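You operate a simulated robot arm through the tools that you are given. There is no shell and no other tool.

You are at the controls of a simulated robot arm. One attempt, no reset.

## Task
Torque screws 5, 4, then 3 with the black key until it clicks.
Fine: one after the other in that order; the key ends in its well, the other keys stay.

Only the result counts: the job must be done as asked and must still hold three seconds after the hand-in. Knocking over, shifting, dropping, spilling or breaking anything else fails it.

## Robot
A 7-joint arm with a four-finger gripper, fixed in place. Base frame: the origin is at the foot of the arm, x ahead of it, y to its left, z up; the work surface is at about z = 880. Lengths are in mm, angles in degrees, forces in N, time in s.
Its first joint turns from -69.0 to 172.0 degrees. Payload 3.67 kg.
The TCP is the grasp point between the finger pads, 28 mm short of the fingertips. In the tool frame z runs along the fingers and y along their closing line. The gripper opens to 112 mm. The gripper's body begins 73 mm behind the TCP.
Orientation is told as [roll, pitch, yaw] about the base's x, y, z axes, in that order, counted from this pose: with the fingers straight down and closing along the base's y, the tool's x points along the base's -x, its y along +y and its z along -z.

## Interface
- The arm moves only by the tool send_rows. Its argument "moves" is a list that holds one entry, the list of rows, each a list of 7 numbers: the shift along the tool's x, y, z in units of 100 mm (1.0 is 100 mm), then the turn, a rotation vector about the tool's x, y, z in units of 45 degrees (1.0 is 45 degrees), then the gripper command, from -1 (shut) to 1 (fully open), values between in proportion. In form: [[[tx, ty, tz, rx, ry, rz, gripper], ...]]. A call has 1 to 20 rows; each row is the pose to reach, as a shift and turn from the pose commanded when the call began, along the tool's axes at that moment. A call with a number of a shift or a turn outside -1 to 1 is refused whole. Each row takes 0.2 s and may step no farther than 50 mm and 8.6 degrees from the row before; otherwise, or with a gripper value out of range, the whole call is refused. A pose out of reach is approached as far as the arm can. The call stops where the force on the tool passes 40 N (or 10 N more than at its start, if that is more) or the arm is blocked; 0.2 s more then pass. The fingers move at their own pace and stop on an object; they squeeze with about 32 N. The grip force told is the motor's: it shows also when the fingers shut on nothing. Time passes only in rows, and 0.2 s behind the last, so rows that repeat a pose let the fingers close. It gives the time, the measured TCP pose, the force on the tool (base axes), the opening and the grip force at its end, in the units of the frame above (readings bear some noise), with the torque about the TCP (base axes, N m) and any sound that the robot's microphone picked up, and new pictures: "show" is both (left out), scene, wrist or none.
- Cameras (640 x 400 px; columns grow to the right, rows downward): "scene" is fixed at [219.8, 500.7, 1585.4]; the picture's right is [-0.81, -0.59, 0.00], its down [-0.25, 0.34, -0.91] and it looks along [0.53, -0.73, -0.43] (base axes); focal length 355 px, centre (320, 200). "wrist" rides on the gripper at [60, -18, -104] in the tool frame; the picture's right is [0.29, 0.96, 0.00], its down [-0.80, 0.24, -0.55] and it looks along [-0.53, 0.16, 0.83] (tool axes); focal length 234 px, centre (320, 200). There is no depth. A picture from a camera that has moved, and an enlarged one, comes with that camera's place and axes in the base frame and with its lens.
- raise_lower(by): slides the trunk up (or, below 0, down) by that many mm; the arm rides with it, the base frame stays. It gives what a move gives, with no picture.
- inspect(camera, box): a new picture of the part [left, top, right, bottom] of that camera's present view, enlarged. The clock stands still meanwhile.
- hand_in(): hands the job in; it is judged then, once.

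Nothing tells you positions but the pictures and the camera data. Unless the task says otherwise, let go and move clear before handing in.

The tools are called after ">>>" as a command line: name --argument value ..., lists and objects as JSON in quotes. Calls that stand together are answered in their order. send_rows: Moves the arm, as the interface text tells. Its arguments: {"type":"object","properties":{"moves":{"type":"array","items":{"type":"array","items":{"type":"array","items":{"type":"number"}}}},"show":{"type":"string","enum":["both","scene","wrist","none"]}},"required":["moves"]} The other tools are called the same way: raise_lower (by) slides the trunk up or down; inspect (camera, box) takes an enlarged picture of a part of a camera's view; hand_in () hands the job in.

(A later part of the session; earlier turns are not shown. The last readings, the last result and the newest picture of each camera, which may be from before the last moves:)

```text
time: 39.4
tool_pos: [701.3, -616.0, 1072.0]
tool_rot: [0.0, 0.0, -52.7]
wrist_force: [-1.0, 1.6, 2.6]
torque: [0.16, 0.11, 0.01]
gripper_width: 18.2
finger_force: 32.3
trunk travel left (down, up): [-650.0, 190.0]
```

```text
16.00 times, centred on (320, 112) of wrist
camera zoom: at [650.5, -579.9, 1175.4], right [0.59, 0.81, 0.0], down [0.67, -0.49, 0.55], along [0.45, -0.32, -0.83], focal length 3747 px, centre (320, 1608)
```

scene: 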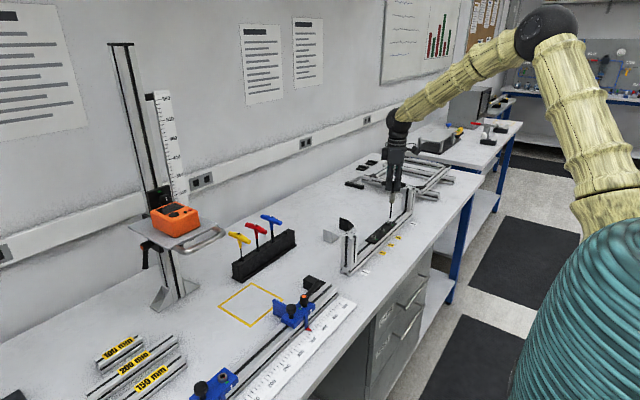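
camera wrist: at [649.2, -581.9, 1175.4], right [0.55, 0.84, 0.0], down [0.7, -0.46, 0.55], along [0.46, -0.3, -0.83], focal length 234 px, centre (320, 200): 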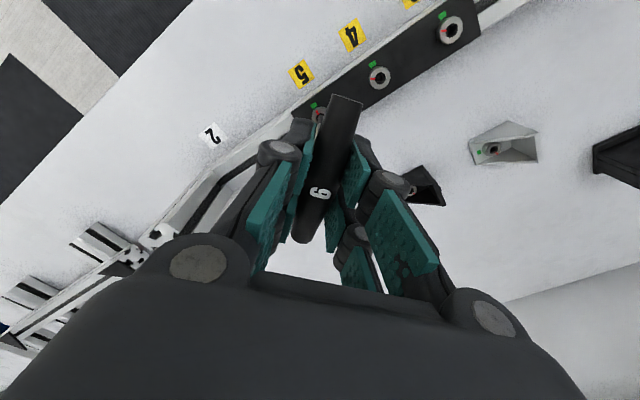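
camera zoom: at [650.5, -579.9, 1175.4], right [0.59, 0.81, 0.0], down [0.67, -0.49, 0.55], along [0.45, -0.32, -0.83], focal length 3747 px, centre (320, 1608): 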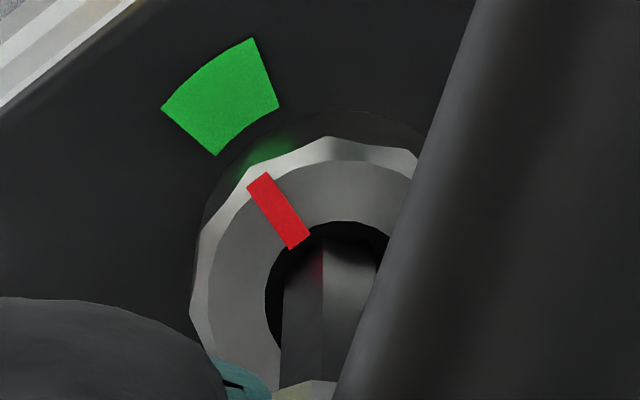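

It let go again at about 0.53 N m without any reported sound, and the screw did not move (mark still 177°). I will do one more check, with firmer axial push, to learn whether this release point is the key's own limit. First I lift and realign.

>>> send_rows --moves '[[[0, 0, -0.04, 0, 0, 0, -1], [0, 0, -0.09, 0, 0, 0, -1], [0, 0, -0.14, 0, 0, 0, -1], [-0.001, 0.002, -0.14, 0, 0, -0.15, -1], [-0.0015, 0.003, -0.14, 0, 0, -0.3, -1], [-0.002, 0.004, -0.14, 0, 0, -0.4444, -1], [-0.002, 0.004, -0.14, 0, 0, -0.4444, -1]]]' --show "none"

>>> inspect --camera "wrist" --box '[306, 100, 334, 124]'

>>> inspect --camera "scene" --box '[375, 190, 415, 215]'

```text
time: 41.0
tool_pos: [701.0, -617.5, 1085.1]
tool_rot: [0.0, -0.1, -32.5]
wrist_force: [0.1, -0.1, -1.7]
torque: [-0.02, 0.01, -0.03]
gripper_width: 17.8
finger_force: 31.6
trunk travel left (down, up): [-650.0, 190.0]
```

```text
16.00 times, centred on (320, 112) of wrist
camera zoom: at [641.9, -599.6, 1189.0], right [0.27, 0.96, 0.0], down [0.8, -0.23, 0.55], along [0.53, -0.15, -0.83], focal length 3747 px, centre (320, 1608)
```

zoom: 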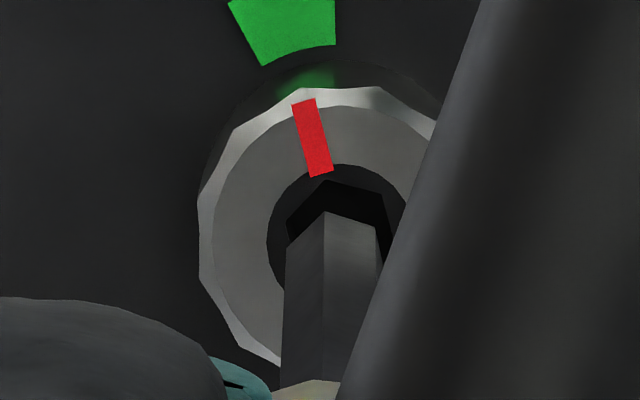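

```text
16.00 times, centred on (395, 202) of scene
camera zoom: at [219.8, 500.7, 1585.4], right [-0.81, -0.59, 0.0], down [-0.25, 0.34, -0.91], along [0.53, -0.73, -0.43], focal length 5676 px, centre (-880, 160)
```

zoom: 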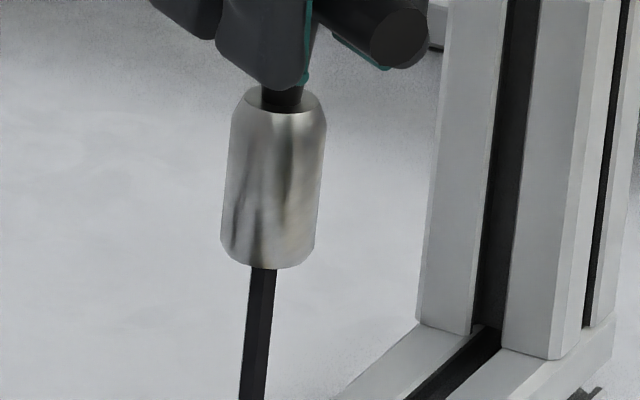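

The key is realigned. I re-seat it with firmer axial push and turn again, with pictures on so that nothing of the report is missed.

>>> send_rows --moves '[[[0, 0.003, 0.04, 0, 0, 0, -1], [0, 0.003, 0.07, 0, 0, 0, -1], [0, 0.003, 0.1, 0, 0, 0, -1], [0, 0.003, 0.13, 0, 0, 0, -1], [0, 0.003, 0.152, 0, 0, 0, -1], [0, 0.003, 0.152, 0, 0, 0, -1]]]' --show "wrist"

>>> send_rows --moves '[[[0.0006, -0.0007, 0, 0, 0, 0.0889, -1], [0.0012, -0.0013, 0, 0, 0, 0.1778, -1], [0.0018, -0.0018, 0, 0, 0, 0.2444, -1], [0.0018, -0.0018, 0, 0, 0, 0.2444, -1]]]' --show "wrist"

```text
time: 42.4
tool_pos: [700.4, -616.5, 1072.0]
tool_rot: [0.0, 0.0, -32.6]
wrist_force: [1.9, -1.8, 7.8]
torque: [-0.18, -0.14, 0.0]
gripper_width: 18.2
finger_force: 31.5
trunk travel left (down, up): [-650.0, 190.0]
camera wrist: at [641.5, -599.1, 1175.3], right [0.27, 0.96, 0.0], down [0.8, -0.23, 0.56], along [0.53, -0.15, -0.83], focal length 234 px, centre (320, 200)
```

wrist: 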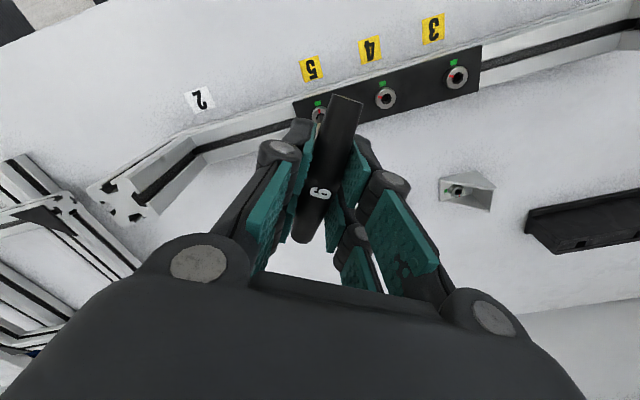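

```text
time: 43.4
tool_pos: [700.7, -616.8, 1070.2]
tool_rot: [0.0, -0.1, -43.6]
wrist_force: [0.3, -0.1, 9.1]
torque: [-0.01, -0.02, 0.25]
gripper_width: 17.9
finger_force: 32.3
trunk travel left (down, up): [-650.0, 190.0]
camera wrist: at [645.5, -587.4, 1175.3], right [0.45, 0.89, 0.0], down [0.74, -0.38, 0.55], along [0.49, -0.25, -0.83], focal length 234 px, centre (320, 200)
```

wrist: 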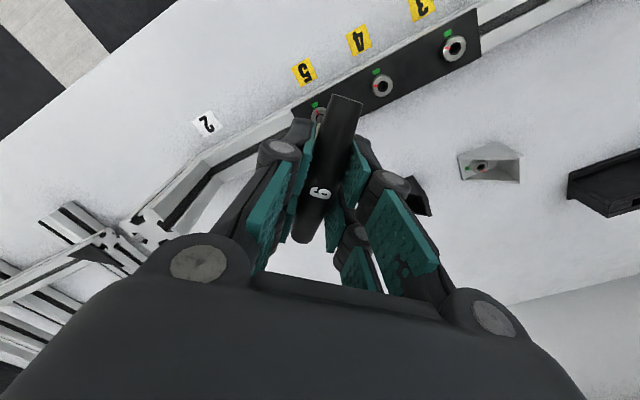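

Torque is 0.25 with about 10 N axial push. I continue.

>>> send_rows --moves '[[[0.0004, -0.0004, 0, 0, 0, 0.0555, -1], [0.0008, -0.0008, 0, 0, 0, 0.1111, -1], [0.0008, -0.0008, 0, 0, 0, 0.1111, -1]]]' --show "wrist"

>>> send_rows --moves '[[[0.0003, -0.0003, 0, 0, 0, 0.0444, -1]]]' --show "wrist"

```text
time: 44.2
tool_pos: [700.0, -616.4, 1071.7]
tool_rot: [0.0, -0.1, -48.5]
wrist_force: [1.0, -1.6, 10.9]
torque: [-0.14, -0.09, 0.42]
gripper_width: 18.2
finger_force: 32.8
trunk travel left (down, up): [-650.0, 190.0]
camera wrist: at [647.9, -582.6, 1175.2], right [0.53, 0.85, 0.0], down [0.71, -0.44, 0.55], along [0.47, -0.29, -0.83], focal length 234 px, centre (320, 200)
```

wrist: 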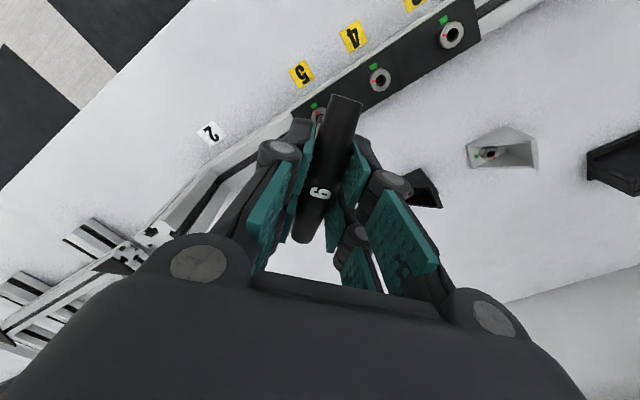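

```text
time: 44.6
tool_pos: [699.3, -615.9, 1070.3]
tool_rot: [-0.1, 0.0, -50.6]
wrist_force: [0.9, -0.9, 12.6]
torque: [-0.14, -0.17, 0.47]
gripper_width: 18.2
finger_force: 31.8
trunk travel left (down, up): [-650.0, 190.0]
camera wrist: at [649.0, -580.7, 1175.2], right [0.56, 0.83, 0.0], down [0.69, -0.46, 0.55], along [0.46, -0.31, -0.83], focal length 234 px, centre (320, 200)
```

wrist: 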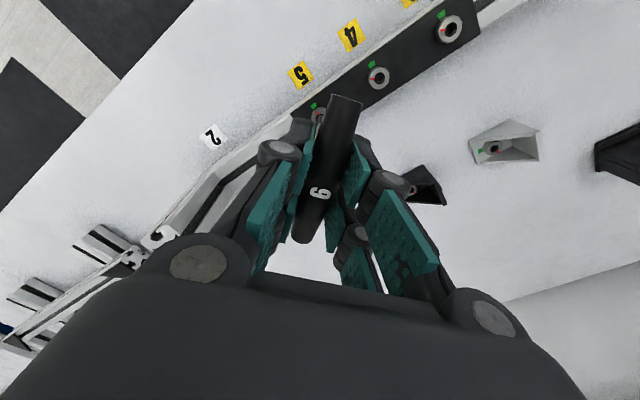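

Torque is 0.47. I make small steps from here.

>>> send_rows --moves '[[[0.0002, -0.0002, 0, 0, 0, 0.0333, -1]]]' --show "wrist"

>>> send_rows --moves '[[[0.0002, -0.0002, 0, 0, 0, 0.0333, -1]]]' --show "wrist"

```text
time: 45.0
tool_pos: [699.9, -615.9, 1071.0]
tool_rot: [0.0, -0.1, -52.1]
wrist_force: [1.7, -1.2, 13.4]
torque: [-0.24, -0.26, 0.55]
gripper_width: 18.2
finger_force: 31.8
trunk travel left (down, up): [-650.0, 190.0]
camera wrist: at [649.9, -579.2, 1175.2], right [0.58, 0.82, 0.0], down [0.68, -0.48, 0.55], along [0.45, -0.32, -0.83], focal length 234 px, centre (320, 200)
```

wrist: 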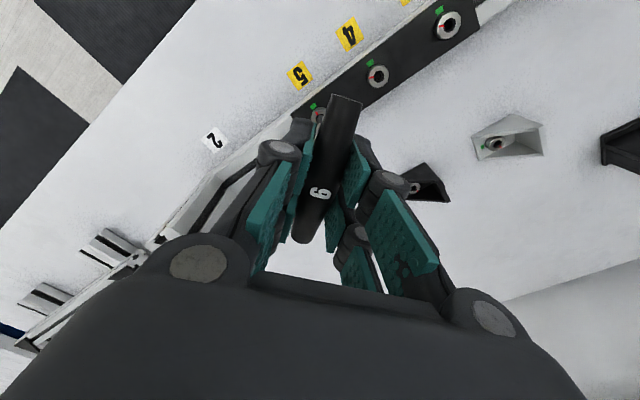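

```text
time: 45.4
tool_pos: [698.9, -615.4, 1070.1]
tool_rot: [-0.1, 0.0, -53.6]
wrist_force: [0.5, -2.0, 13.8]
torque: [-0.22, -0.25, 0.04]
gripper_width: 18.1
finger_force: 31.7
trunk travel left (down, up): [-650.0, 190.0]
camera wrist: at [650.7, -577.9, 1175.2], right [0.6, 0.8, 0.0], down [0.67, -0.5, 0.55], along [0.44, -0.33, -0.83], focal length 234 px, centre (320, 200)
```

wrist: 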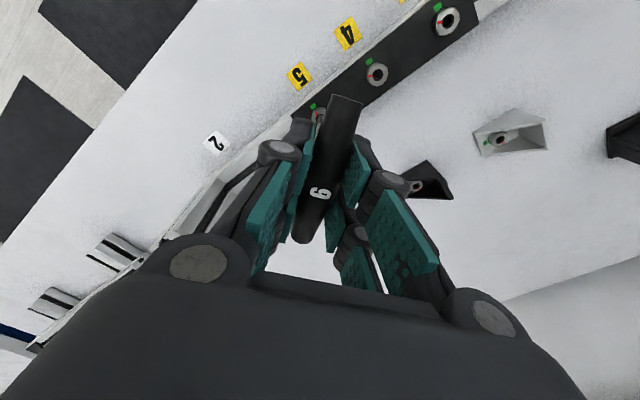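

The release is the same, at about 0.55 N m, independent of axial push, so it is intrinsic to the key. I check the mark's final position.

>>> inspect --camera "wrist" --box '[306, 100, 334, 124]'

>>> inspect --camera "scene" --box '[375, 190, 415, 215]'

>>> inspect --camera "scene" --box '[370, 206, 410, 231]'

```text
16.00 times, centred on (320, 112) of wrist
camera zoom: at [650.7, -577.9, 1175.2], right [0.6, 0.8, 0.0], down [0.67, -0.5, 0.55], along [0.44, -0.33, -0.83], focal length 3747 px, centre (320, 1608)
```

zoom: 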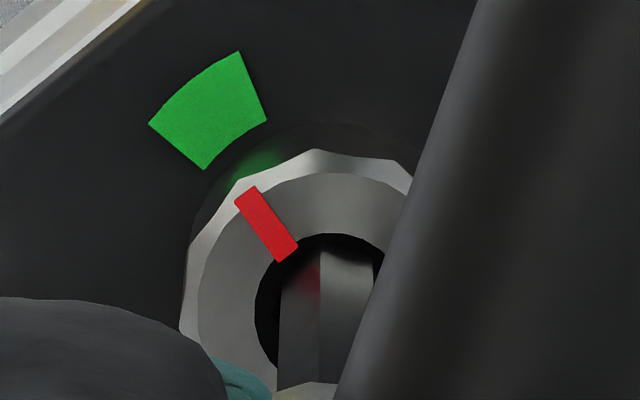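

```text
16.00 times, centred on (395, 202) of scene
camera zoom: at [219.8, 500.7, 1585.4], right [-0.81, -0.59, 0.0], down [-0.25, 0.34, -0.91], along [0.53, -0.73, -0.43], focal length 5676 px, centre (-880, 160)
```

zoom: 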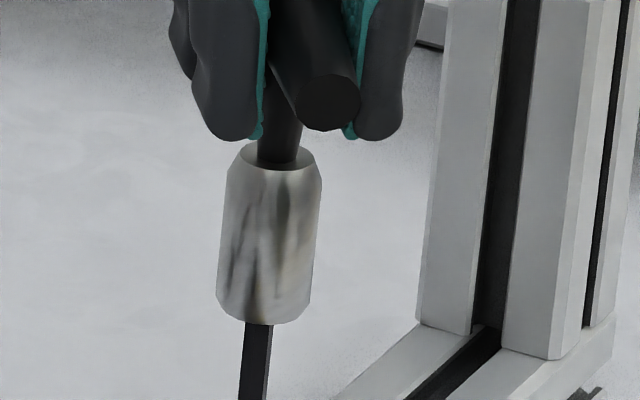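

```text
16.00 times, centred on (390, 218) of scene
camera zoom: at [219.8, 500.7, 1585.4], right [-0.81, -0.59, 0.0], down [-0.25, 0.34, -0.91], along [0.53, -0.73, -0.43], focal length 5676 px, centre (-800, -96)
```

zoom: 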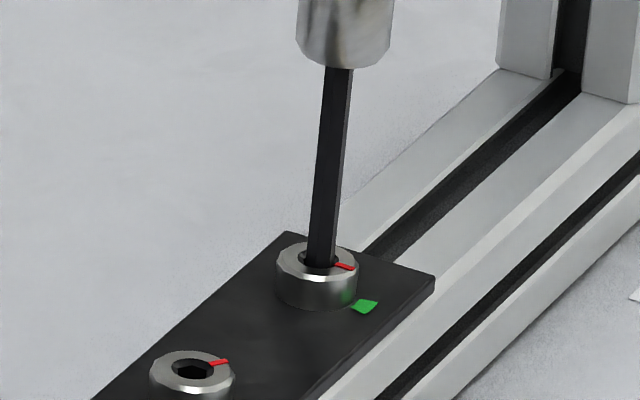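

Across three trials the torque always broke away at 0.55 N m while the screw stayed locked with its mark in the green. I take this as the torque key's own limiter tripping, so screw 5 is done. I lift out and move to screw 4 at the matching hex angle (yaw about +30.5°).

>>> send_rows --moves '[[[0, 0, -0.05, 0, 0, 0, -1], [0, 0, -0.12, 0, 0, 0, -1], [0, 0, -0.2, 0, 0, 0, -1], [0, 0, -0.3, 0, 0, 0, -1], [0, 0, -0.3, 0, 0, -0.1667, -1], [0, 0, -0.3, 0, 0, -0.3333, -1], [0, 0, -0.3, 0, 0, -0.5, -1], [0, 0, -0.3, 0, 0, -0.6667, -1], [0, 0, -0.3, 0, 0, -0.8333, -1], [0, 0, -0.3, 0, 0, -1.0, -1], [0, 0, -0.3, 0, 0, -1.0, -1]]]' --show "none"

>>> send_rows --moves '[[[0.0168, 0.1318, 0, 0, 0, -0.1738, -1], [0.0337, 0.2637, 0, 0, 0, -0.3476, -1], [0.0505, 0.3955, 0, 0, 0, -0.5213, -1], [0.0674, 0.5274, 0, 0, 0, -0.6951, -1], [0.0842, 0.6592, 0, 0, 0, -0.8689, -1], [0.0842, 0.6592, 0, 0, 0, -0.8689, -1]]]' --show "both"

>>> inspect --camera "wrist" --box '[300, 90, 340, 130]'

>>> inspect --camera "scene" --box '[362, 206, 402, 231]'

```text
time: 47.8
tool_pos: [701.5, -615.7, 1099.4]
tool_rot: [-0.1, -0.1, -8.5]
wrist_force: [0.0, -0.2, -1.5]
torque: [-0.02, -0.01, 0.0]
gripper_width: 18.2
finger_force: 32.1
trunk travel left (down, up): [-650.0, 190.0]
```

```text
time: 49.2
tool_pos: [701.3, -550.4, 1099.9]
tool_rot: [0.1, 0.0, 30.6]
wrist_force: [-0.5, -0.9, -1.5]
torque: [-0.03, 0.01, -0.01]
gripper_width: 17.8
finger_force: 32.2
trunk travel left (down, up): [-650.0, 190.0]
camera wrist: at [660.5, -596.3, 1203.8], right [-0.74, 0.68, 0.0], down [0.56, 0.61, 0.55], along [0.38, 0.41, -0.83], focal length 234 px, centre (320, 200)
```

scene: 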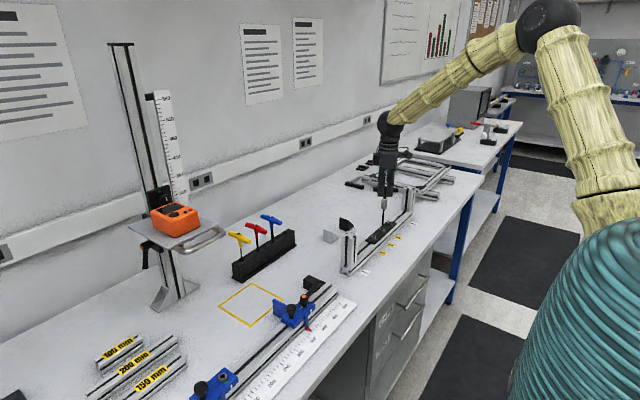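
wrist: 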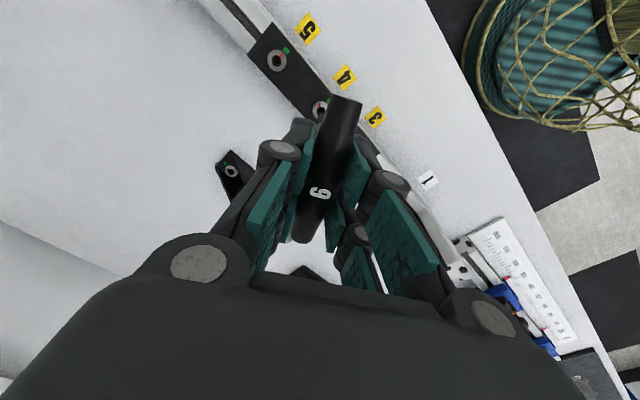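

```text
10.00 times, centred on (320, 110) of wrist
camera zoom: at [660.5, -596.3, 1203.8], right [-0.74, 0.68, 0.0], down [0.56, 0.61, 0.55], along [0.38, 0.41, -0.83], focal length 2342 px, centre (320, 1100)
```

zoom: 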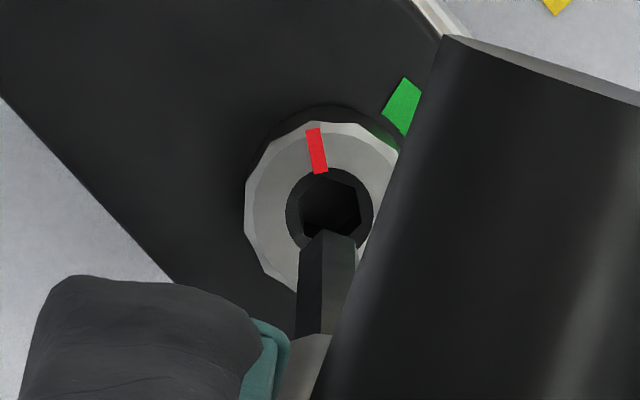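

```text
16.00 times, centred on (382, 218) of scene
camera zoom: at [219.8, 500.7, 1585.4], right [-0.81, -0.59, 0.0], down [-0.25, 0.34, -0.91], along [0.53, -0.73, -0.43], focal length 5676 px, centre (-672, -96)
```

zoom: 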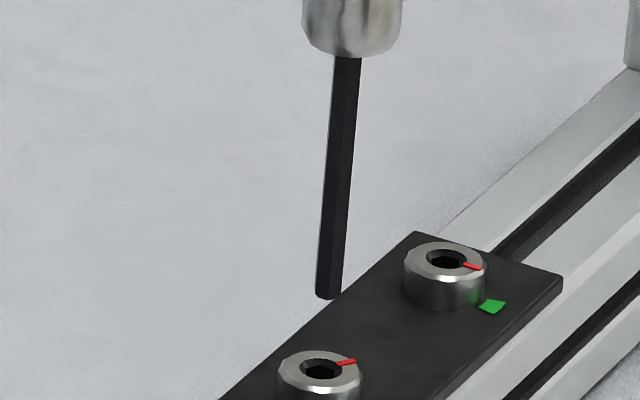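

The key is above screw 4. I check screw 5's final mark, then come down close to screw 4's head for alignment.

>>> inspect --camera "wrist" --box '[262, 42, 294, 72]'

>>> send_rows --moves '[[[0, 0, 0.05, 0, 0, 0, -1], [0, 0, 0.1, 0, 0, 0, -1], [0, 0, 0.14, 0, 0, 0, -1], [0, 0, 0.14, 0, 0, 0, -1]]]' --show "none"

>>> inspect --camera "wrist" --box '[306, 100, 334, 124]'

>>> inspect --camera "scene" --box '[362, 206, 402, 231]'

```text
13.33 times, centred on (278, 57) of wrist
camera zoom: at [660.5, -596.3, 1203.8], right [-0.74, 0.68, 0.0], down [0.56, 0.61, 0.55], along [0.38, 0.41, -0.83], focal length 3122 px, centre (880, 2107)
```

zoom: 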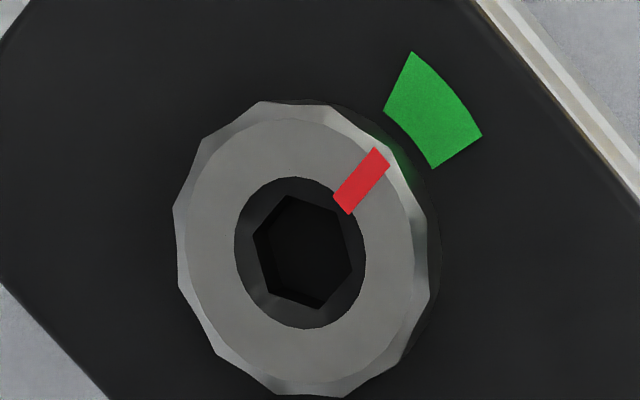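

```text
time: 50.2
tool_pos: [701.4, -551.3, 1085.8]
tool_rot: [0.0, -0.1, 30.5]
wrist_force: [-0.1, 1.6, -1.3]
torque: [0.04, -0.01, -0.01]
gripper_width: 18.3
finger_force: 32.2
trunk travel left (down, up): [-650.0, 190.0]
```

```text
16.00 times, centred on (320, 112) of wrist
camera zoom: at [660.8, -596.4, 1190.3], right [-0.73, 0.68, 0.0], down [0.57, 0.61, 0.55], along [0.38, 0.41, -0.83], focal length 3747 px, centre (320, 1608)
```

zoom: 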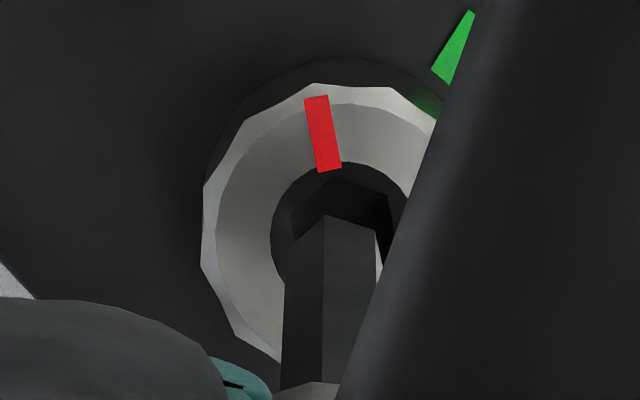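

```text
16.00 times, centred on (382, 218) of scene
camera zoom: at [219.8, 500.7, 1585.4], right [-0.81, -0.59, 0.0], down [-0.25, 0.34, -0.91], along [0.53, -0.73, -0.43], focal length 5676 px, centre (-672, -96)
```

zoom: 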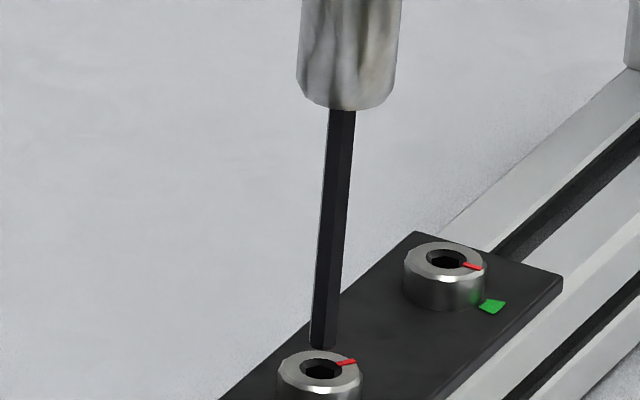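

Screw 5's mark sits in the green sector. On screw 4 the hex edges are parallel; I correct 0.5 mm sideways and insert slowly.

>>> send_rows --moves '[[[0.002, 0.005, 0.0, 0, 0, 0, -1], [0.002, 0.005, 0.03, 0, 0, 0, -1], [0.002, 0.005, 0.05, 0, 0, 0, -1], [0.002, 0.005, 0.07, 0, 0, 0, -1], [0.002, 0.005, 0.09, 0, 0, 0, -1], [0.002, 0.005, 0.09, 0, 0, 0, -1]]]' --show "none"

>>> inspect --camera "wrist" --box '[306, 100, 334, 124]'

>>> inspect --camera "scene" --box '[362, 206, 402, 231]'

```text
time: 51.6
tool_pos: [702.1, -549.6, 1076.8]
tool_rot: [0.0, 0.0, 30.5]
wrist_force: [-0.2, -0.6, -1.7]
torque: [-0.03, 0.02, 0.02]
gripper_width: 18.2
finger_force: 31.8
trunk travel left (down, up): [-650.0, 190.0]
```

```text
16.00 times, centred on (320, 112) of wrist
camera zoom: at [660.2, -595.7, 1180.8], right [-0.73, 0.68, 0.0], down [0.57, 0.61, 0.55], along [0.38, 0.41, -0.83], focal length 3747 px, centre (320, 1608)
```

zoom: 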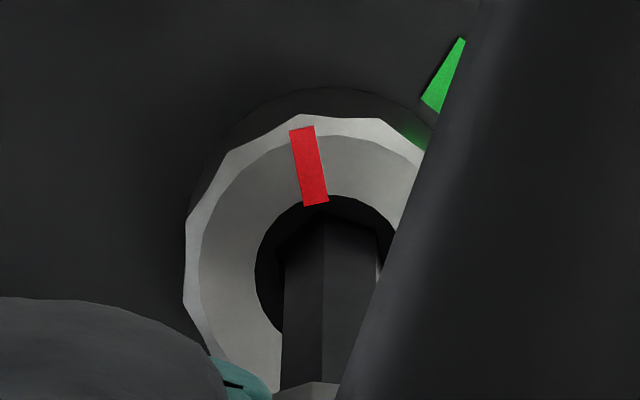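

```text
16.00 times, centred on (382, 218) of scene
camera zoom: at [219.8, 500.7, 1585.4], right [-0.81, -0.59, 0.0], down [-0.25, 0.34, -0.91], along [0.53, -0.73, -0.43], focal length 5676 px, centre (-672, -96)
```

zoom: 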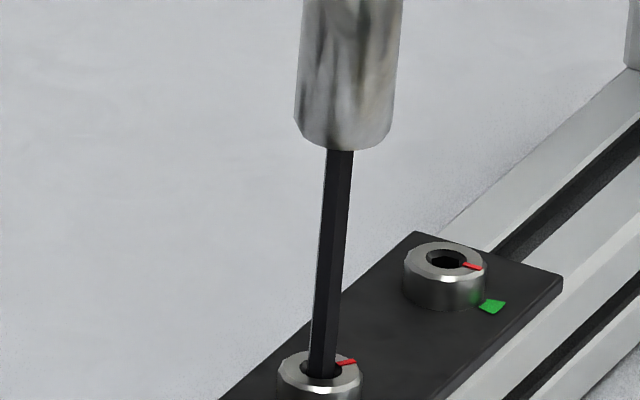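

The tip is in the socket mouth with no force. I go down to the bottom.

>>> send_rows --moves '[[[0, -0.002, 0.02, 0, 0, 0, -1], [0, -0.002, 0.04, 0, 0, 0, -1], [0, -0.002, 0.05, 0, 0, 0, -1], [0, -0.002, 0.06, 0, 0, 0, -1], [0, -0.002, 0.06, 0, 0, 0, -1]]]' --show "none"

>>> inspect --camera "wrist" --box '[306, 100, 334, 124]'

```text
time: 52.8
tool_pos: [702.2, -549.1, 1071.0]
tool_rot: [0.0, 0.0, 30.5]
wrist_force: [-0.7, -0.6, 1.2]
torque: [-0.07, 0.01, 0.01]
gripper_width: 18.3
finger_force: 32.1
trunk travel left (down, up): [-650.0, 190.0]
```

```text
16.00 times, centred on (320, 112) of wrist
camera zoom: at [660.5, -595.6, 1175.3], right [-0.73, 0.68, 0.0], down [0.56, 0.61, 0.55], along [0.38, 0.41, -0.83], focal length 3747 px, centre (320, 1608)
```

zoom: 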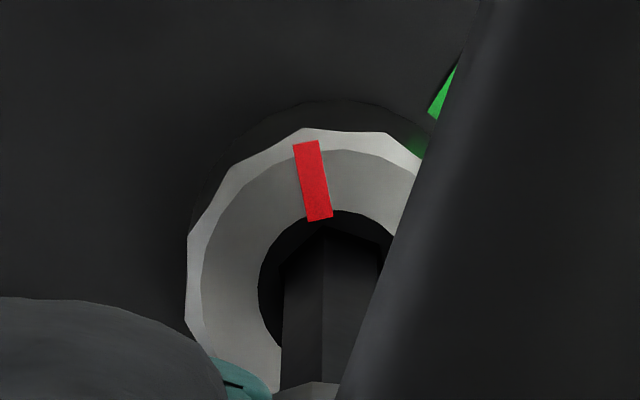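

It is seated in screw 4. I turn 40° clockwise about the tip axis.

>>> send_rows --moves '[[[0.001, -0.0011, 0, 0, 0, 0.1111, -1], [0.0021, -0.0021, 0, 0, 0, 0.2222, -1], [0.0033, -0.003, 0, 0, 0, 0.3333, -1], [0.0046, -0.0039, 0, 0, 0, 0.4444, -1], [0.0059, -0.0045, 0, 0, 0, 0.5556, -1], [0.0073, -0.0051, 0, 0, 0, 0.6667, -1], [0.0088, -0.0056, 0, 0, 0, 0.7778, -1], [0.0102, -0.0059, 0, 0, 0, 0.8889, -1], [0.0102, -0.0059, 0, 0, 0, 0.8889, -1]]]' --show "none"

>>> inspect --camera "wrist" --box '[306, 100, 334, 124]'

```text
time: 54.8
tool_pos: [701.1, -550.7, 1070.9]
tool_rot: [0.0, 0.0, -9.6]
wrist_force: [0.1, 0.5, 1.0]
torque: [-0.03, 0.09, 0.1]
gripper_width: 18.4
finger_force: 31.7
trunk travel left (down, up): [-650.0, 190.0]
```

```text
16.00 times, centred on (320, 112) of wrist
camera zoom: at [640.4, -558.6, 1175.4], right [-0.12, 0.99, 0.0], down [0.83, 0.1, 0.55], along [0.55, 0.07, -0.83], focal length 3747 px, centre (320, 1608)
```

zoom: 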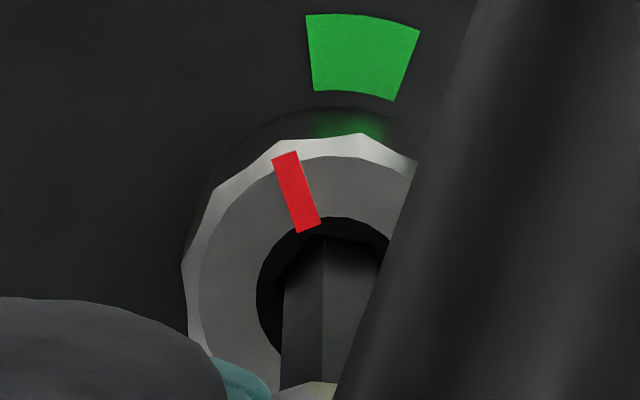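

Screw 4 follows, at torque 0.10. I continue 20°.

>>> send_rows --moves '[[[0.001, -0.0011, 0, 0, 0, 0.1111, -1], [0.0021, -0.0021, 0, 0, 0, 0.2222, -1], [0.0033, -0.003, 0, 0, 0, 0.3333, -1], [0.0046, -0.0039, 0, 0, 0, 0.4444, -1], [0.0046, -0.0039, 0, 0, 0, 0.4444, -1]]]' --show "none"

>>> inspect --camera "wrist" --box '[306, 100, 334, 124]'

```text
time: 56.0
tool_pos: [699.1, -551.7, 1071.1]
tool_rot: [0.0, 0.1, -29.6]
wrist_force: [-1.1, 0.5, 0.5]
torque: [-0.03, -0.02, 0.21]
gripper_width: 18.0
finger_force: 31.4
trunk travel left (down, up): [-650.0, 190.0]
```

```text
16.00 times, centred on (320, 112) of wrist
camera zoom: at [640.6, -537.6, 1175.4], right [0.22, 0.98, 0.0], down [0.81, -0.18, 0.55], along [0.54, -0.12, -0.83], focal length 3747 px, centre (320, 1608)
```

zoom: 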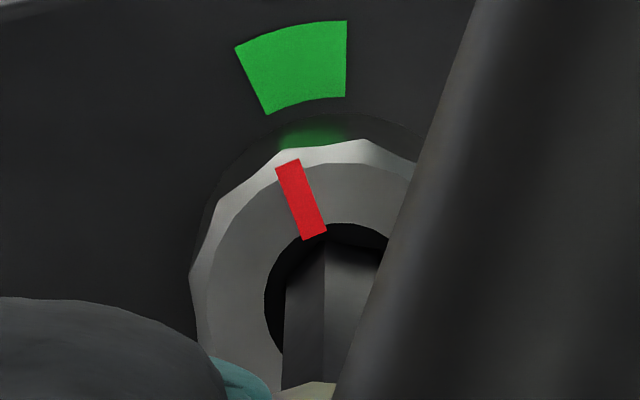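

Torque is 0.21 and it nears the green. I continue 6°, then finer.

>>> send_rows --moves '[[[0.0006, -0.0007, 0, 0, 0, 0.0667, -1], [0.0012, -0.0013, 0, 0, 0, 0.1333, -1], [0.0012, -0.0013, 0, 0, 0, 0.1333, -1]]]' --show "none"

>>> send_rows --moves '[[[0.0006, -0.0007, 0, 0, 0, 0.0667, -1], [0.0006, -0.0007, 0, 0, 0, 0.0667, -1]]]' --show "none"

>>> inspect --camera "wrist" --box '[306, 100, 334, 124]'

```text
time: 56.8
tool_pos: [700.0, -551.4, 1071.5]
tool_rot: [0.0, 0.0, -35.5]
wrist_force: [-1.2, 0.2, 0.8]
torque: [0.01, 0.05, 0.22]
gripper_width: 18.0
finger_force: 31.5
trunk travel left (down, up): [-650.0, 190.0]
```

```text
time: 57.4
tool_pos: [699.6, -551.0, 1071.3]
tool_rot: [-0.1, -0.1, -38.4]
wrist_force: [1.1, 0.1, 2.4]
torque: [0.01, -0.08, 0.25]
gripper_width: 18.1
finger_force: 32.3
trunk travel left (down, up): [-650.0, 190.0]
```

```text
16.00 times, centred on (320, 112) of wrist
camera zoom: at [643.4, -527.9, 1175.4], right [0.37, 0.93, 0.0], down [0.77, -0.31, 0.55], along [0.51, -0.21, -0.83], focal length 3747 px, centre (320, 1608)
```

zoom: 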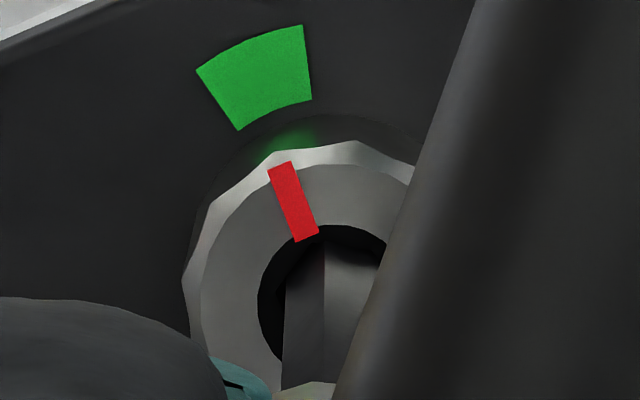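

Torque is 0.25 with the mark in the green. I continue with 2° steps.

>>> send_rows --moves '[[[0.0004, -0.0005, 0, 0, 0, 0.0444, -1], [0.0004, -0.0005, 0, 0, 0, 0.0444, -1]]]' --show "none"

>>> send_rows --moves '[[[0.0004, -0.0005, 0, 0, 0, 0.0444, -1], [0.0004, -0.0005, 0, 0, 0, 0.0444, -1]]]' --show "none"

>>> send_rows --moves '[[[0.0004, -0.0005, 0, 0, 0, 0.0444, -1], [0.0004, -0.0005, 0, 0, 0, 0.0444, -1]]]' --show "none"

```text
time: 58.0
tool_pos: [701.4, -551.0, 1071.3]
tool_rot: [0.0, -0.1, -40.5]
wrist_force: [0.0, -0.1, 1.8]
torque: [0.0, 0.01, 0.26]
gripper_width: 18.3
finger_force: 32.0
trunk travel left (down, up): [-650.0, 190.0]
```

```text
time: 58.6
tool_pos: [699.2, -552.2, 1071.1]
tool_rot: [0.0, 0.1, -42.5]
wrist_force: [-0.2, 0.2, 2.9]
torque: [0.05, -0.01, 0.31]
gripper_width: 18.2
finger_force: 32.1
trunk travel left (down, up): [-650.0, 190.0]
```

```text
time: 59.2
tool_pos: [699.9, -551.7, 1070.7]
tool_rot: [0.0, 0.0, -44.4]
wrist_force: [1.0, 0.8, 4.5]
torque: [-0.04, -0.06, 0.41]
gripper_width: 18.2
finger_force: 31.4
trunk travel left (down, up): [-650.0, 190.0]
```

Torque is 0.41. I take smaller steps up to the breakaway.

>>> send_rows --moves '[[[0.0003, -0.0003, 0, 0, 0, 0.0333, -1], [0.0003, -0.0003, 0, 0, 0, 0.0333, -1]]]' --show "none"

>>> send_rows --moves '[[[0.0002, -0.0002, 0, 0, 0, 0.0222, -1], [0.0002, -0.0002, 0, 0, 0, 0.0222, -1]]]' --show "none"

>>> send_rows --moves '[[[0.0002, -0.0002, 0, 0, 0, 0.0222, -1], [0.0002, -0.0002, 0, 0, 0, 0.0222, -1]]]' --show "none"

```text
time: 59.8
tool_pos: [699.7, -551.1, 1070.9]
tool_rot: [0.0, 0.1, -46.0]
wrist_force: [0.6, -1.2, 5.0]
torque: [-0.14, -0.14, 0.48]
gripper_width: 18.4
finger_force: 31.7
trunk travel left (down, up): [-650.0, 190.0]
```

```text
time: 60.4
tool_pos: [699.4, -551.6, 1071.5]
tool_rot: [0.0, 0.0, -47.0]
wrist_force: [0.5, -0.7, 5.2]
torque: [-0.11, -0.17, 0.52]
gripper_width: 18.4
finger_force: 32.3
trunk travel left (down, up): [-650.0, 190.0]
```

```text
time: 61.0
tool_pos: [699.3, -551.2, 1071.3]
tool_rot: [-0.1, 0.0, -48.1]
wrist_force: [0.5, -1.2, 4.5]
torque: [-0.16, -0.11, 0.52]
gripper_width: 18.2
finger_force: 31.9
trunk travel left (down, up): [-650.0, 190.0]
```

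Torque is 0.52 and it is still engaged. I take another degree.

>>> send_rows --moves '[[[0.0002, -0.0002, 0, 0, 0, 0.0222, -1], [0.0002, -0.0002, 0, 0, 0, 0.0222, -1]]]' --show "none"

>>> inspect --camera "wrist" --box '[306, 100, 334, 124]'

```text
time: 61.6
tool_pos: [698.3, -551.2, 1070.9]
tool_rot: [0.0, 0.0, -49.0]
wrist_force: [0.2, 0.4, 3.2]
torque: [0.03, 0.0, 0.04]
gripper_width: 18.2
finger_force: 31.3
trunk travel left (down, up): [-650.0, 190.0]
```

```text
16.00 times, centred on (320, 112) of wrist
camera zoom: at [648.0, -517.5, 1175.3], right [0.53, 0.85, 0.0], down [0.7, -0.44, 0.55], along [0.47, -0.3, -0.83], focal length 3747 px, centre (320, 1608)
```

zoom: 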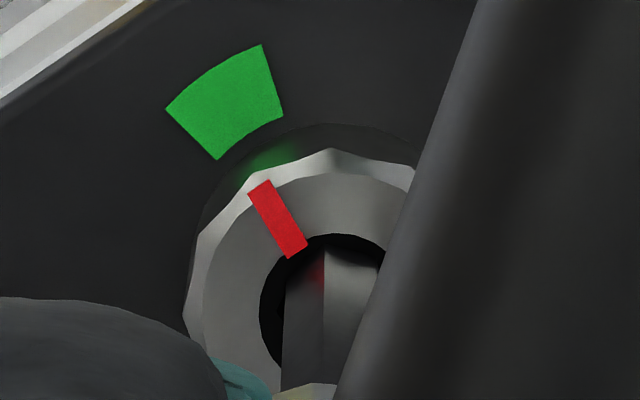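

Screw 4 tripped the same way at about 0.55 N m, with the mark at the green's centre. I lift out and move to screw 3, again at yaw +30.5°.

>>> send_rows --moves '[[[0, 0, -0.05, 0, 0, 0, -1], [0, 0, -0.12, 0, 0, 0, -1], [0, 0, -0.2, 0, 0, 0, -1], [0, 0, -0.3, 0, 0, 0, -1], [0, 0, -0.3, 0, 0, -0.1667, -1], [0, 0, -0.3, 0, 0, -0.3333, -1], [0, 0, -0.3, 0, 0, -0.5, -1], [0, 0, -0.3, 0, 0, -0.6667, -1], [0, 0, -0.3, 0, 0, -0.8333, -1], [0, 0, -0.3, 0, 0, -1.0, -1], [0, 0, -0.3, 0, 0, -1.0, -1]]]' --show "none"

>>> send_rows --moves '[[[0.0057, 0.1329, 0, 0, 0, -0.1533, -1], [0.0114, 0.2658, 0, 0, 0, -0.3067, -1], [0.017, 0.3986, 0, 0, 0, -0.46, -1], [0.0227, 0.5315, 0, 0, 0, -0.6133, -1], [0.0284, 0.6644, 0, 0, 0, -0.7667, -1], [0.0284, 0.6644, 0.07, 0, 0, -0.7667, -1], [0.0284, 0.6644, 0.15, 0, 0, -0.7667, -1], [0.0284, 0.6644, 0.15, 0, 0, -0.7667, -1]]]' --show "both"

>>> inspect --camera "wrist" --box '[306, 100, 334, 124]'

>>> inspect --camera "scene" --box '[354, 214, 394, 239]'

```text
time: 64.0
tool_pos: [700.0, -551.2, 1101.1]
tool_rot: [0.0, 0.0, -3.9]
wrist_force: [0.3, 0.0, -2.2]
torque: [-0.02, 0.02, 0.01]
gripper_width: 17.9
finger_force: 32.1
trunk travel left (down, up): [-650.0, 190.0]
```

```text
time: 65.8
tool_pos: [700.8, -484.6, 1084.2]
tool_rot: [0.0, 0.0, 30.5]
wrist_force: [-0.5, -0.3, -1.7]
torque: [-0.03, 0.01, 0.0]
gripper_width: 18.0
finger_force: 31.9
trunk travel left (down, up): [-650.0, 190.0]
camera wrist: at [660.4, -530.6, 1190.1], right [-0.73, 0.68, 0.0], down [0.57, 0.61, 0.55], along [0.38, 0.41, -0.83], focal length 234 px, centre (320, 200)
```

scene: 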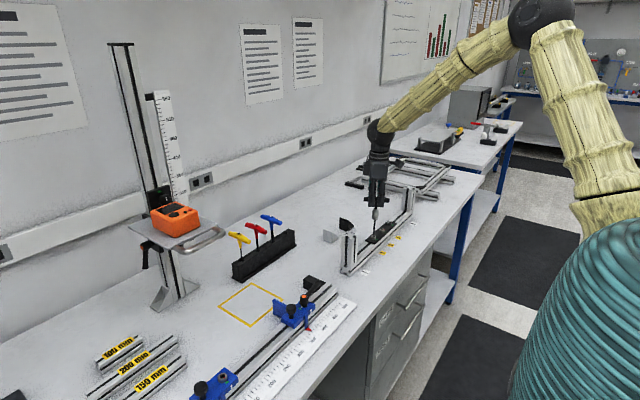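
wrist: 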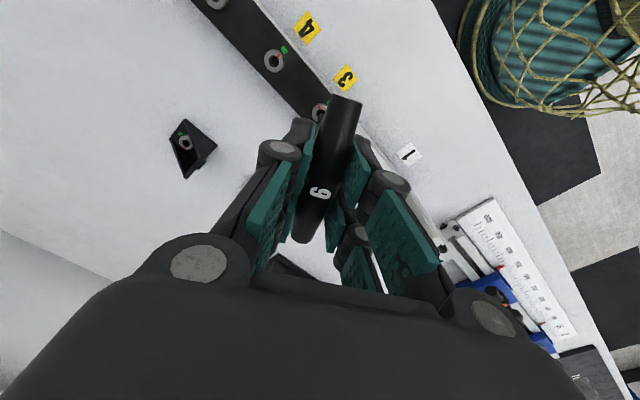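

```text
16.00 times, centred on (320, 112) of wrist
camera zoom: at [660.4, -530.6, 1190.1], right [-0.73, 0.68, 0.0], down [0.57, 0.61, 0.55], along [0.38, 0.41, -0.83], focal length 3747 px, centre (320, 1608)
```

zoom: 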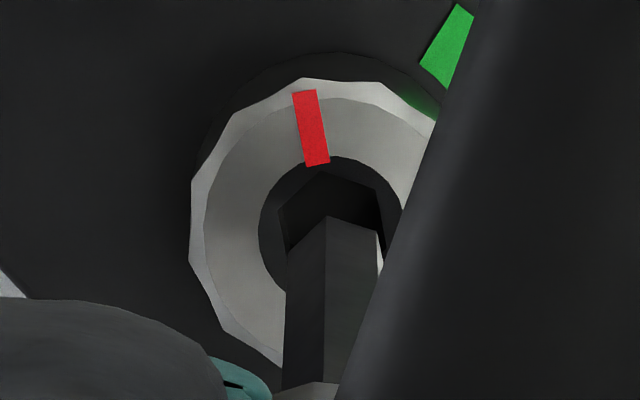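

```text
16.00 times, centred on (374, 226) of scene
camera zoom: at [219.8, 500.7, 1585.4], right [-0.81, -0.59, 0.0], down [-0.25, 0.34, -0.91], along [0.53, -0.73, -0.43], focal length 5676 px, centre (-544, -224)
```

zoom: 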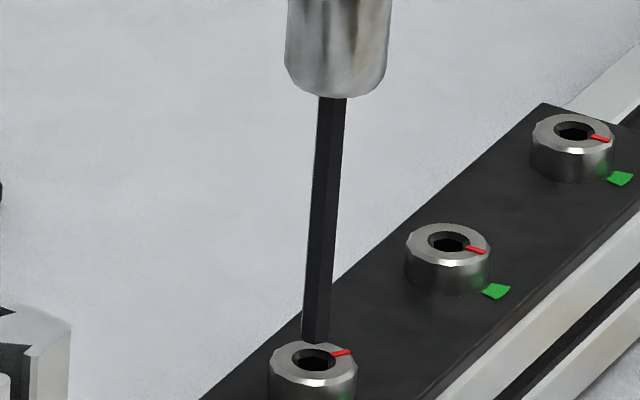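

Screws 5 and 4 both show their marks in the green. Screw 3 is aligned to within half a millimetre; I correct and insert slowly.

>>> send_rows --moves '[[[0.004, -0.0035, 0.0, 0, 0, 0, -1], [0.004, -0.0035, 0.03, 0, 0, 0, -1], [0.004, -0.0035, 0.05, 0, 0, 0, -1], [0.004, -0.0035, 0.05, 0, 0, 0, -1]]]' --show "none"

>>> inspect --camera "wrist" --box '[306, 100, 334, 124]'

>>> inspect --camera "scene" --box '[354, 214, 394, 239]'

```text
time: 66.8
tool_pos: [700.9, -485.4, 1080.9]
tool_rot: [0.0, 0.1, 30.5]
wrist_force: [0.4, 0.2, -2.2]
torque: [-0.02, -0.03, -0.03]
gripper_width: 18.1
finger_force: 32.5
trunk travel left (down, up): [-650.0, 190.0]
```

```text
16.00 times, centred on (320, 112) of wrist
camera zoom: at [660.5, -531.5, 1185.0], right [-0.73, 0.68, 0.0], down [0.57, 0.61, 0.55], along [0.38, 0.41, -0.83], focal length 3747 px, centre (320, 1608)
```

zoom: 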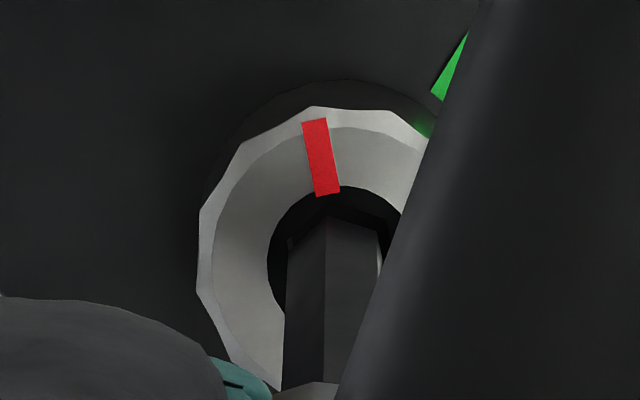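

```text
16.00 times, centred on (374, 226) of scene
camera zoom: at [219.8, 500.7, 1585.4], right [-0.81, -0.59, 0.0], down [-0.25, 0.34, -0.91], along [0.53, -0.73, -0.43], focal length 5676 px, centre (-544, -224)
```

zoom: 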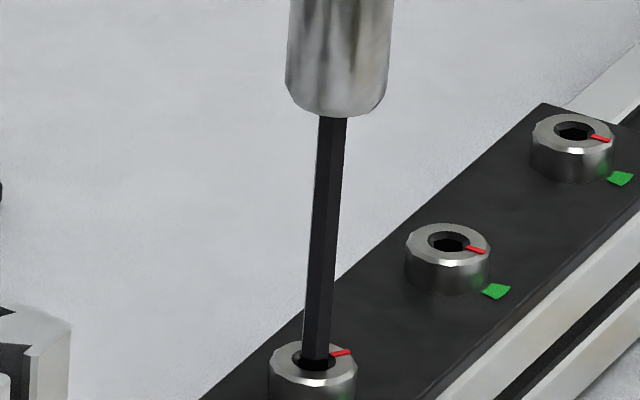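

It is centred. I go down to the bottom.

>>> send_rows --moves '[[[0, 0.001, 0.02, 0, 0, 0, -1], [0, 0.001, 0.04, 0, 0, 0, -1], [0, 0.001, 0.06, 0, 0, 0, -1], [0, 0.001, 0.08, 0, 0, 0, -1], [0, 0.001, 0.09, 0, 0, 0, -1], [0, 0.001, 0.1, 0, 0, 0, -1], [0, 0.001, 0.1, 0, 0, 0, -1]]]' --show "none"

>>> inspect --camera "wrist" --box '[306, 100, 334, 124]'

```text
time: 68.4
tool_pos: [701.8, -485.0, 1070.4]
tool_rot: [0.0, 0.0, 30.6]
wrist_force: [-0.1, -0.1, -0.4]
torque: [-0.01, 0.03, 0.0]
gripper_width: 18.3
finger_force: 31.9
trunk travel left (down, up): [-650.0, 190.0]
```

```text
16.00 times, centred on (320, 112) of wrist
camera zoom: at [660.2, -531.2, 1175.4], right [-0.73, 0.68, 0.0], down [0.57, 0.61, 0.55], along [0.38, 0.41, -0.83], focal length 3747 px, centre (320, 1608)
```

zoom: 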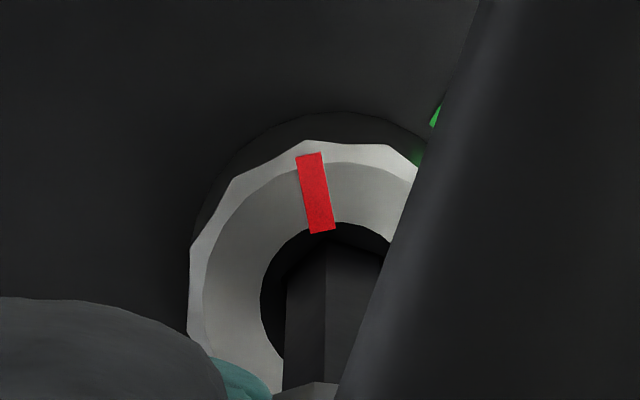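

It is seated with light contact. I turn screw 3 40° clockwise.

>>> send_rows --moves '[[[0.001, -0.0011, 0.004, 0, 0, 0.1111, -1], [0.0021, -0.0021, 0.004, 0, 0, 0.2222, -1], [0.0033, -0.003, 0.004, 0, 0, 0.3333, -1], [0.0046, -0.0039, 0.004, 0, 0, 0.4444, -1], [0.0059, -0.0045, 0.004, 0, 0, 0.5556, -1], [0.0073, -0.0051, 0.004, 0, 0, 0.6667, -1], [0.0088, -0.0056, 0.004, 0, 0, 0.7778, -1], [0.0102, -0.0059, 0.004, 0, 0, 0.8889, -1], [0.0102, -0.0059, 0.004, 0, 0, 0.8889, -1]]]' --show "none"

>>> inspect --camera "wrist" --box '[306, 100, 334, 124]'

```text
time: 70.4
tool_pos: [700.1, -486.5, 1070.2]
tool_rot: [0.1, 0.1, -9.4]
wrist_force: [-0.6, -0.8, 4.8]
torque: [0.03, 0.03, 0.16]
gripper_width: 18.0
finger_force: 31.9
trunk travel left (down, up): [-650.0, 190.0]
```

```text
16.00 times, centred on (320, 112) of wrist
camera zoom: at [639.7, -493.8, 1175.3], right [-0.13, 0.99, 0.0], down [0.83, 0.1, 0.55], along [0.55, 0.07, -0.83], focal length 3747 px, centre (320, 1608)
```

zoom: 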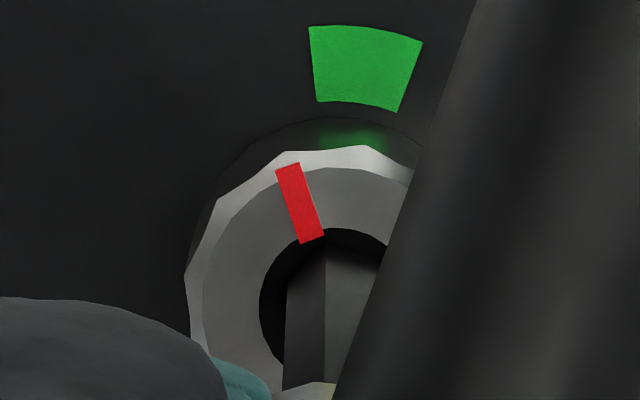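

Screw 3 follows, at torque 0.16. I continue 20°.

>>> send_rows --moves '[[[0.001, -0.0011, 0, 0, 0, 0.1111, -1], [0.0021, -0.0021, 0, 0, 0, 0.2222, -1], [0.0033, -0.003, 0, 0, 0, 0.3333, -1], [0.0046, -0.0039, 0, 0, 0, 0.4444, -1], [0.0046, -0.0039, 0, 0, 0, 0.4444, -1]]]' --show "none"

>>> send_rows --moves '[[[0.0006, -0.0007, 0, 0, 0, 0.0667, -1], [0.0012, -0.0013, 0, 0, 0, 0.1333, -1], [0.0012, -0.0013, 0, 0, 0, 0.1333, -1]]]' --show "none"

>>> inspect --camera "wrist" --box '[306, 100, 334, 124]'

```text
time: 71.6
tool_pos: [700.0, -485.7, 1070.7]
tool_rot: [0.0, 0.0, -29.5]
wrist_force: [0.3, -0.6, 6.6]
torque: [0.0, -0.02, 0.22]
gripper_width: 17.8
finger_force: 31.8
trunk travel left (down, up): [-650.0, 190.0]
```

```text
time: 72.4
tool_pos: [699.2, -487.1, 1070.1]
tool_rot: [0.0, 0.0, -35.6]
wrist_force: [-0.4, 0.4, 7.6]
torque: [0.07, 0.05, 0.22]
gripper_width: 17.9
finger_force: 31.8
trunk travel left (down, up): [-650.0, 190.0]
```

```text
16.00 times, centred on (320, 112) of wrist
camera zoom: at [641.9, -466.2, 1175.3], right [0.32, 0.95, 0.0], down [0.79, -0.27, 0.55], along [0.52, -0.18, -0.83], focal length 3747 px, centre (320, 1608)
```

zoom: 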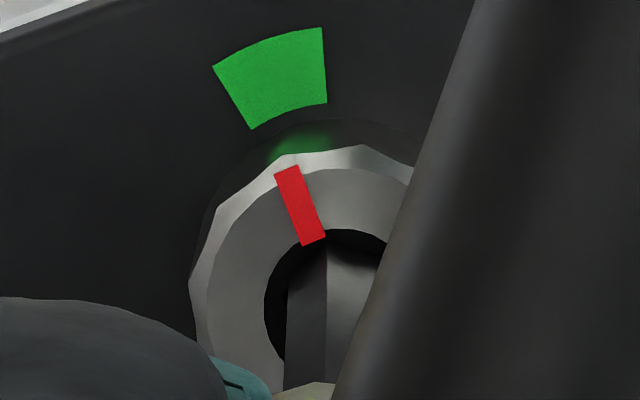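

The torque is 0.22 and the mark is entering the green. I continue in small steps.

>>> send_rows --moves '[[[0.0006, -0.0007, 0, 0, 0, 0.0667, -1], [0.0006, -0.0007, 0, 0, 0, 0.0667, -1]]]' --show "none"

>>> send_rows --moves '[[[0.0004, -0.0005, 0, 0, 0, 0.0444, -1], [0.0004, -0.0005, 0, 0, 0, 0.0444, -1]]]' --show "none"

>>> send_rows --moves '[[[0.0004, -0.0005, 0, 0, 0, 0.0444, -1], [0.0004, -0.0005, 0, 0, 0, 0.0444, -1]]]' --show "none"

>>> send_rows --moves '[[[0.0004, -0.0005, 0, 0, 0, 0.0444, -1], [0.0004, -0.0005, 0, 0, 0, 0.0444, -1]]]' --show "none"

```text
time: 73.0
tool_pos: [699.2, -486.0, 1070.3]
tool_rot: [0.0, -0.1, -38.5]
wrist_force: [0.1, -0.7, 8.1]
torque: [0.01, -0.02, 0.25]
gripper_width: 18.3
finger_force: 32.4
trunk travel left (down, up): [-650.0, 190.0]
```

```text
time: 73.6
tool_pos: [699.7, -486.0, 1070.7]
tool_rot: [0.0, 0.0, -40.5]
wrist_force: [-0.7, -0.1, 6.5]
torque: [0.0, -0.03, 0.28]
gripper_width: 18.0
finger_force: 32.0
trunk travel left (down, up): [-650.0, 190.0]
```

```text
time: 74.2
tool_pos: [700.4, -486.5, 1071.3]
tool_rot: [0.0, 0.0, -42.5]
wrist_force: [0.3, -0.5, 6.3]
torque: [0.0, -0.05, 0.33]
gripper_width: 18.1
finger_force: 32.6
trunk travel left (down, up): [-650.0, 190.0]
```

```text
time: 74.8
tool_pos: [699.1, -485.8, 1071.9]
tool_rot: [0.0, 0.0, -44.5]
wrist_force: [0.4, 0.3, 5.7]
torque: [0.04, -0.07, 0.46]
gripper_width: 18.1
finger_force: 31.9
trunk travel left (down, up): [-650.0, 190.0]
```

Torque is 0.46. I take 1° steps up to the breakaway.

>>> send_rows --moves '[[[0.0002, -0.0002, 0, 0, 0, 0.0222, -1], [0.0002, -0.0002, 0, 0, 0, 0.0222, -1]]]' --show "none"

>>> send_rows --moves '[[[0.0002, -0.0002, 0, 0, 0, 0.0222, -1], [0.0002, -0.0002, 0, 0, 0, 0.0222, -1]]]' --show "none"

```text
time: 75.4
tool_pos: [699.6, -486.9, 1071.1]
tool_rot: [0.0, 0.1, -45.5]
wrist_force: [-0.5, 1.5, 6.6]
torque: [0.11, 0.09, 0.44]
gripper_width: 18.2
finger_force: 32.5
trunk travel left (down, up): [-650.0, 190.0]
```

```text
time: 76.0
tool_pos: [700.0, -485.9, 1072.2]
tool_rot: [0.0, 0.0, -46.6]
wrist_force: [0.4, 0.7, 5.8]
torque: [0.05, 0.05, 0.48]
gripper_width: 18.2
finger_force: 32.3
trunk travel left (down, up): [-650.0, 190.0]
```

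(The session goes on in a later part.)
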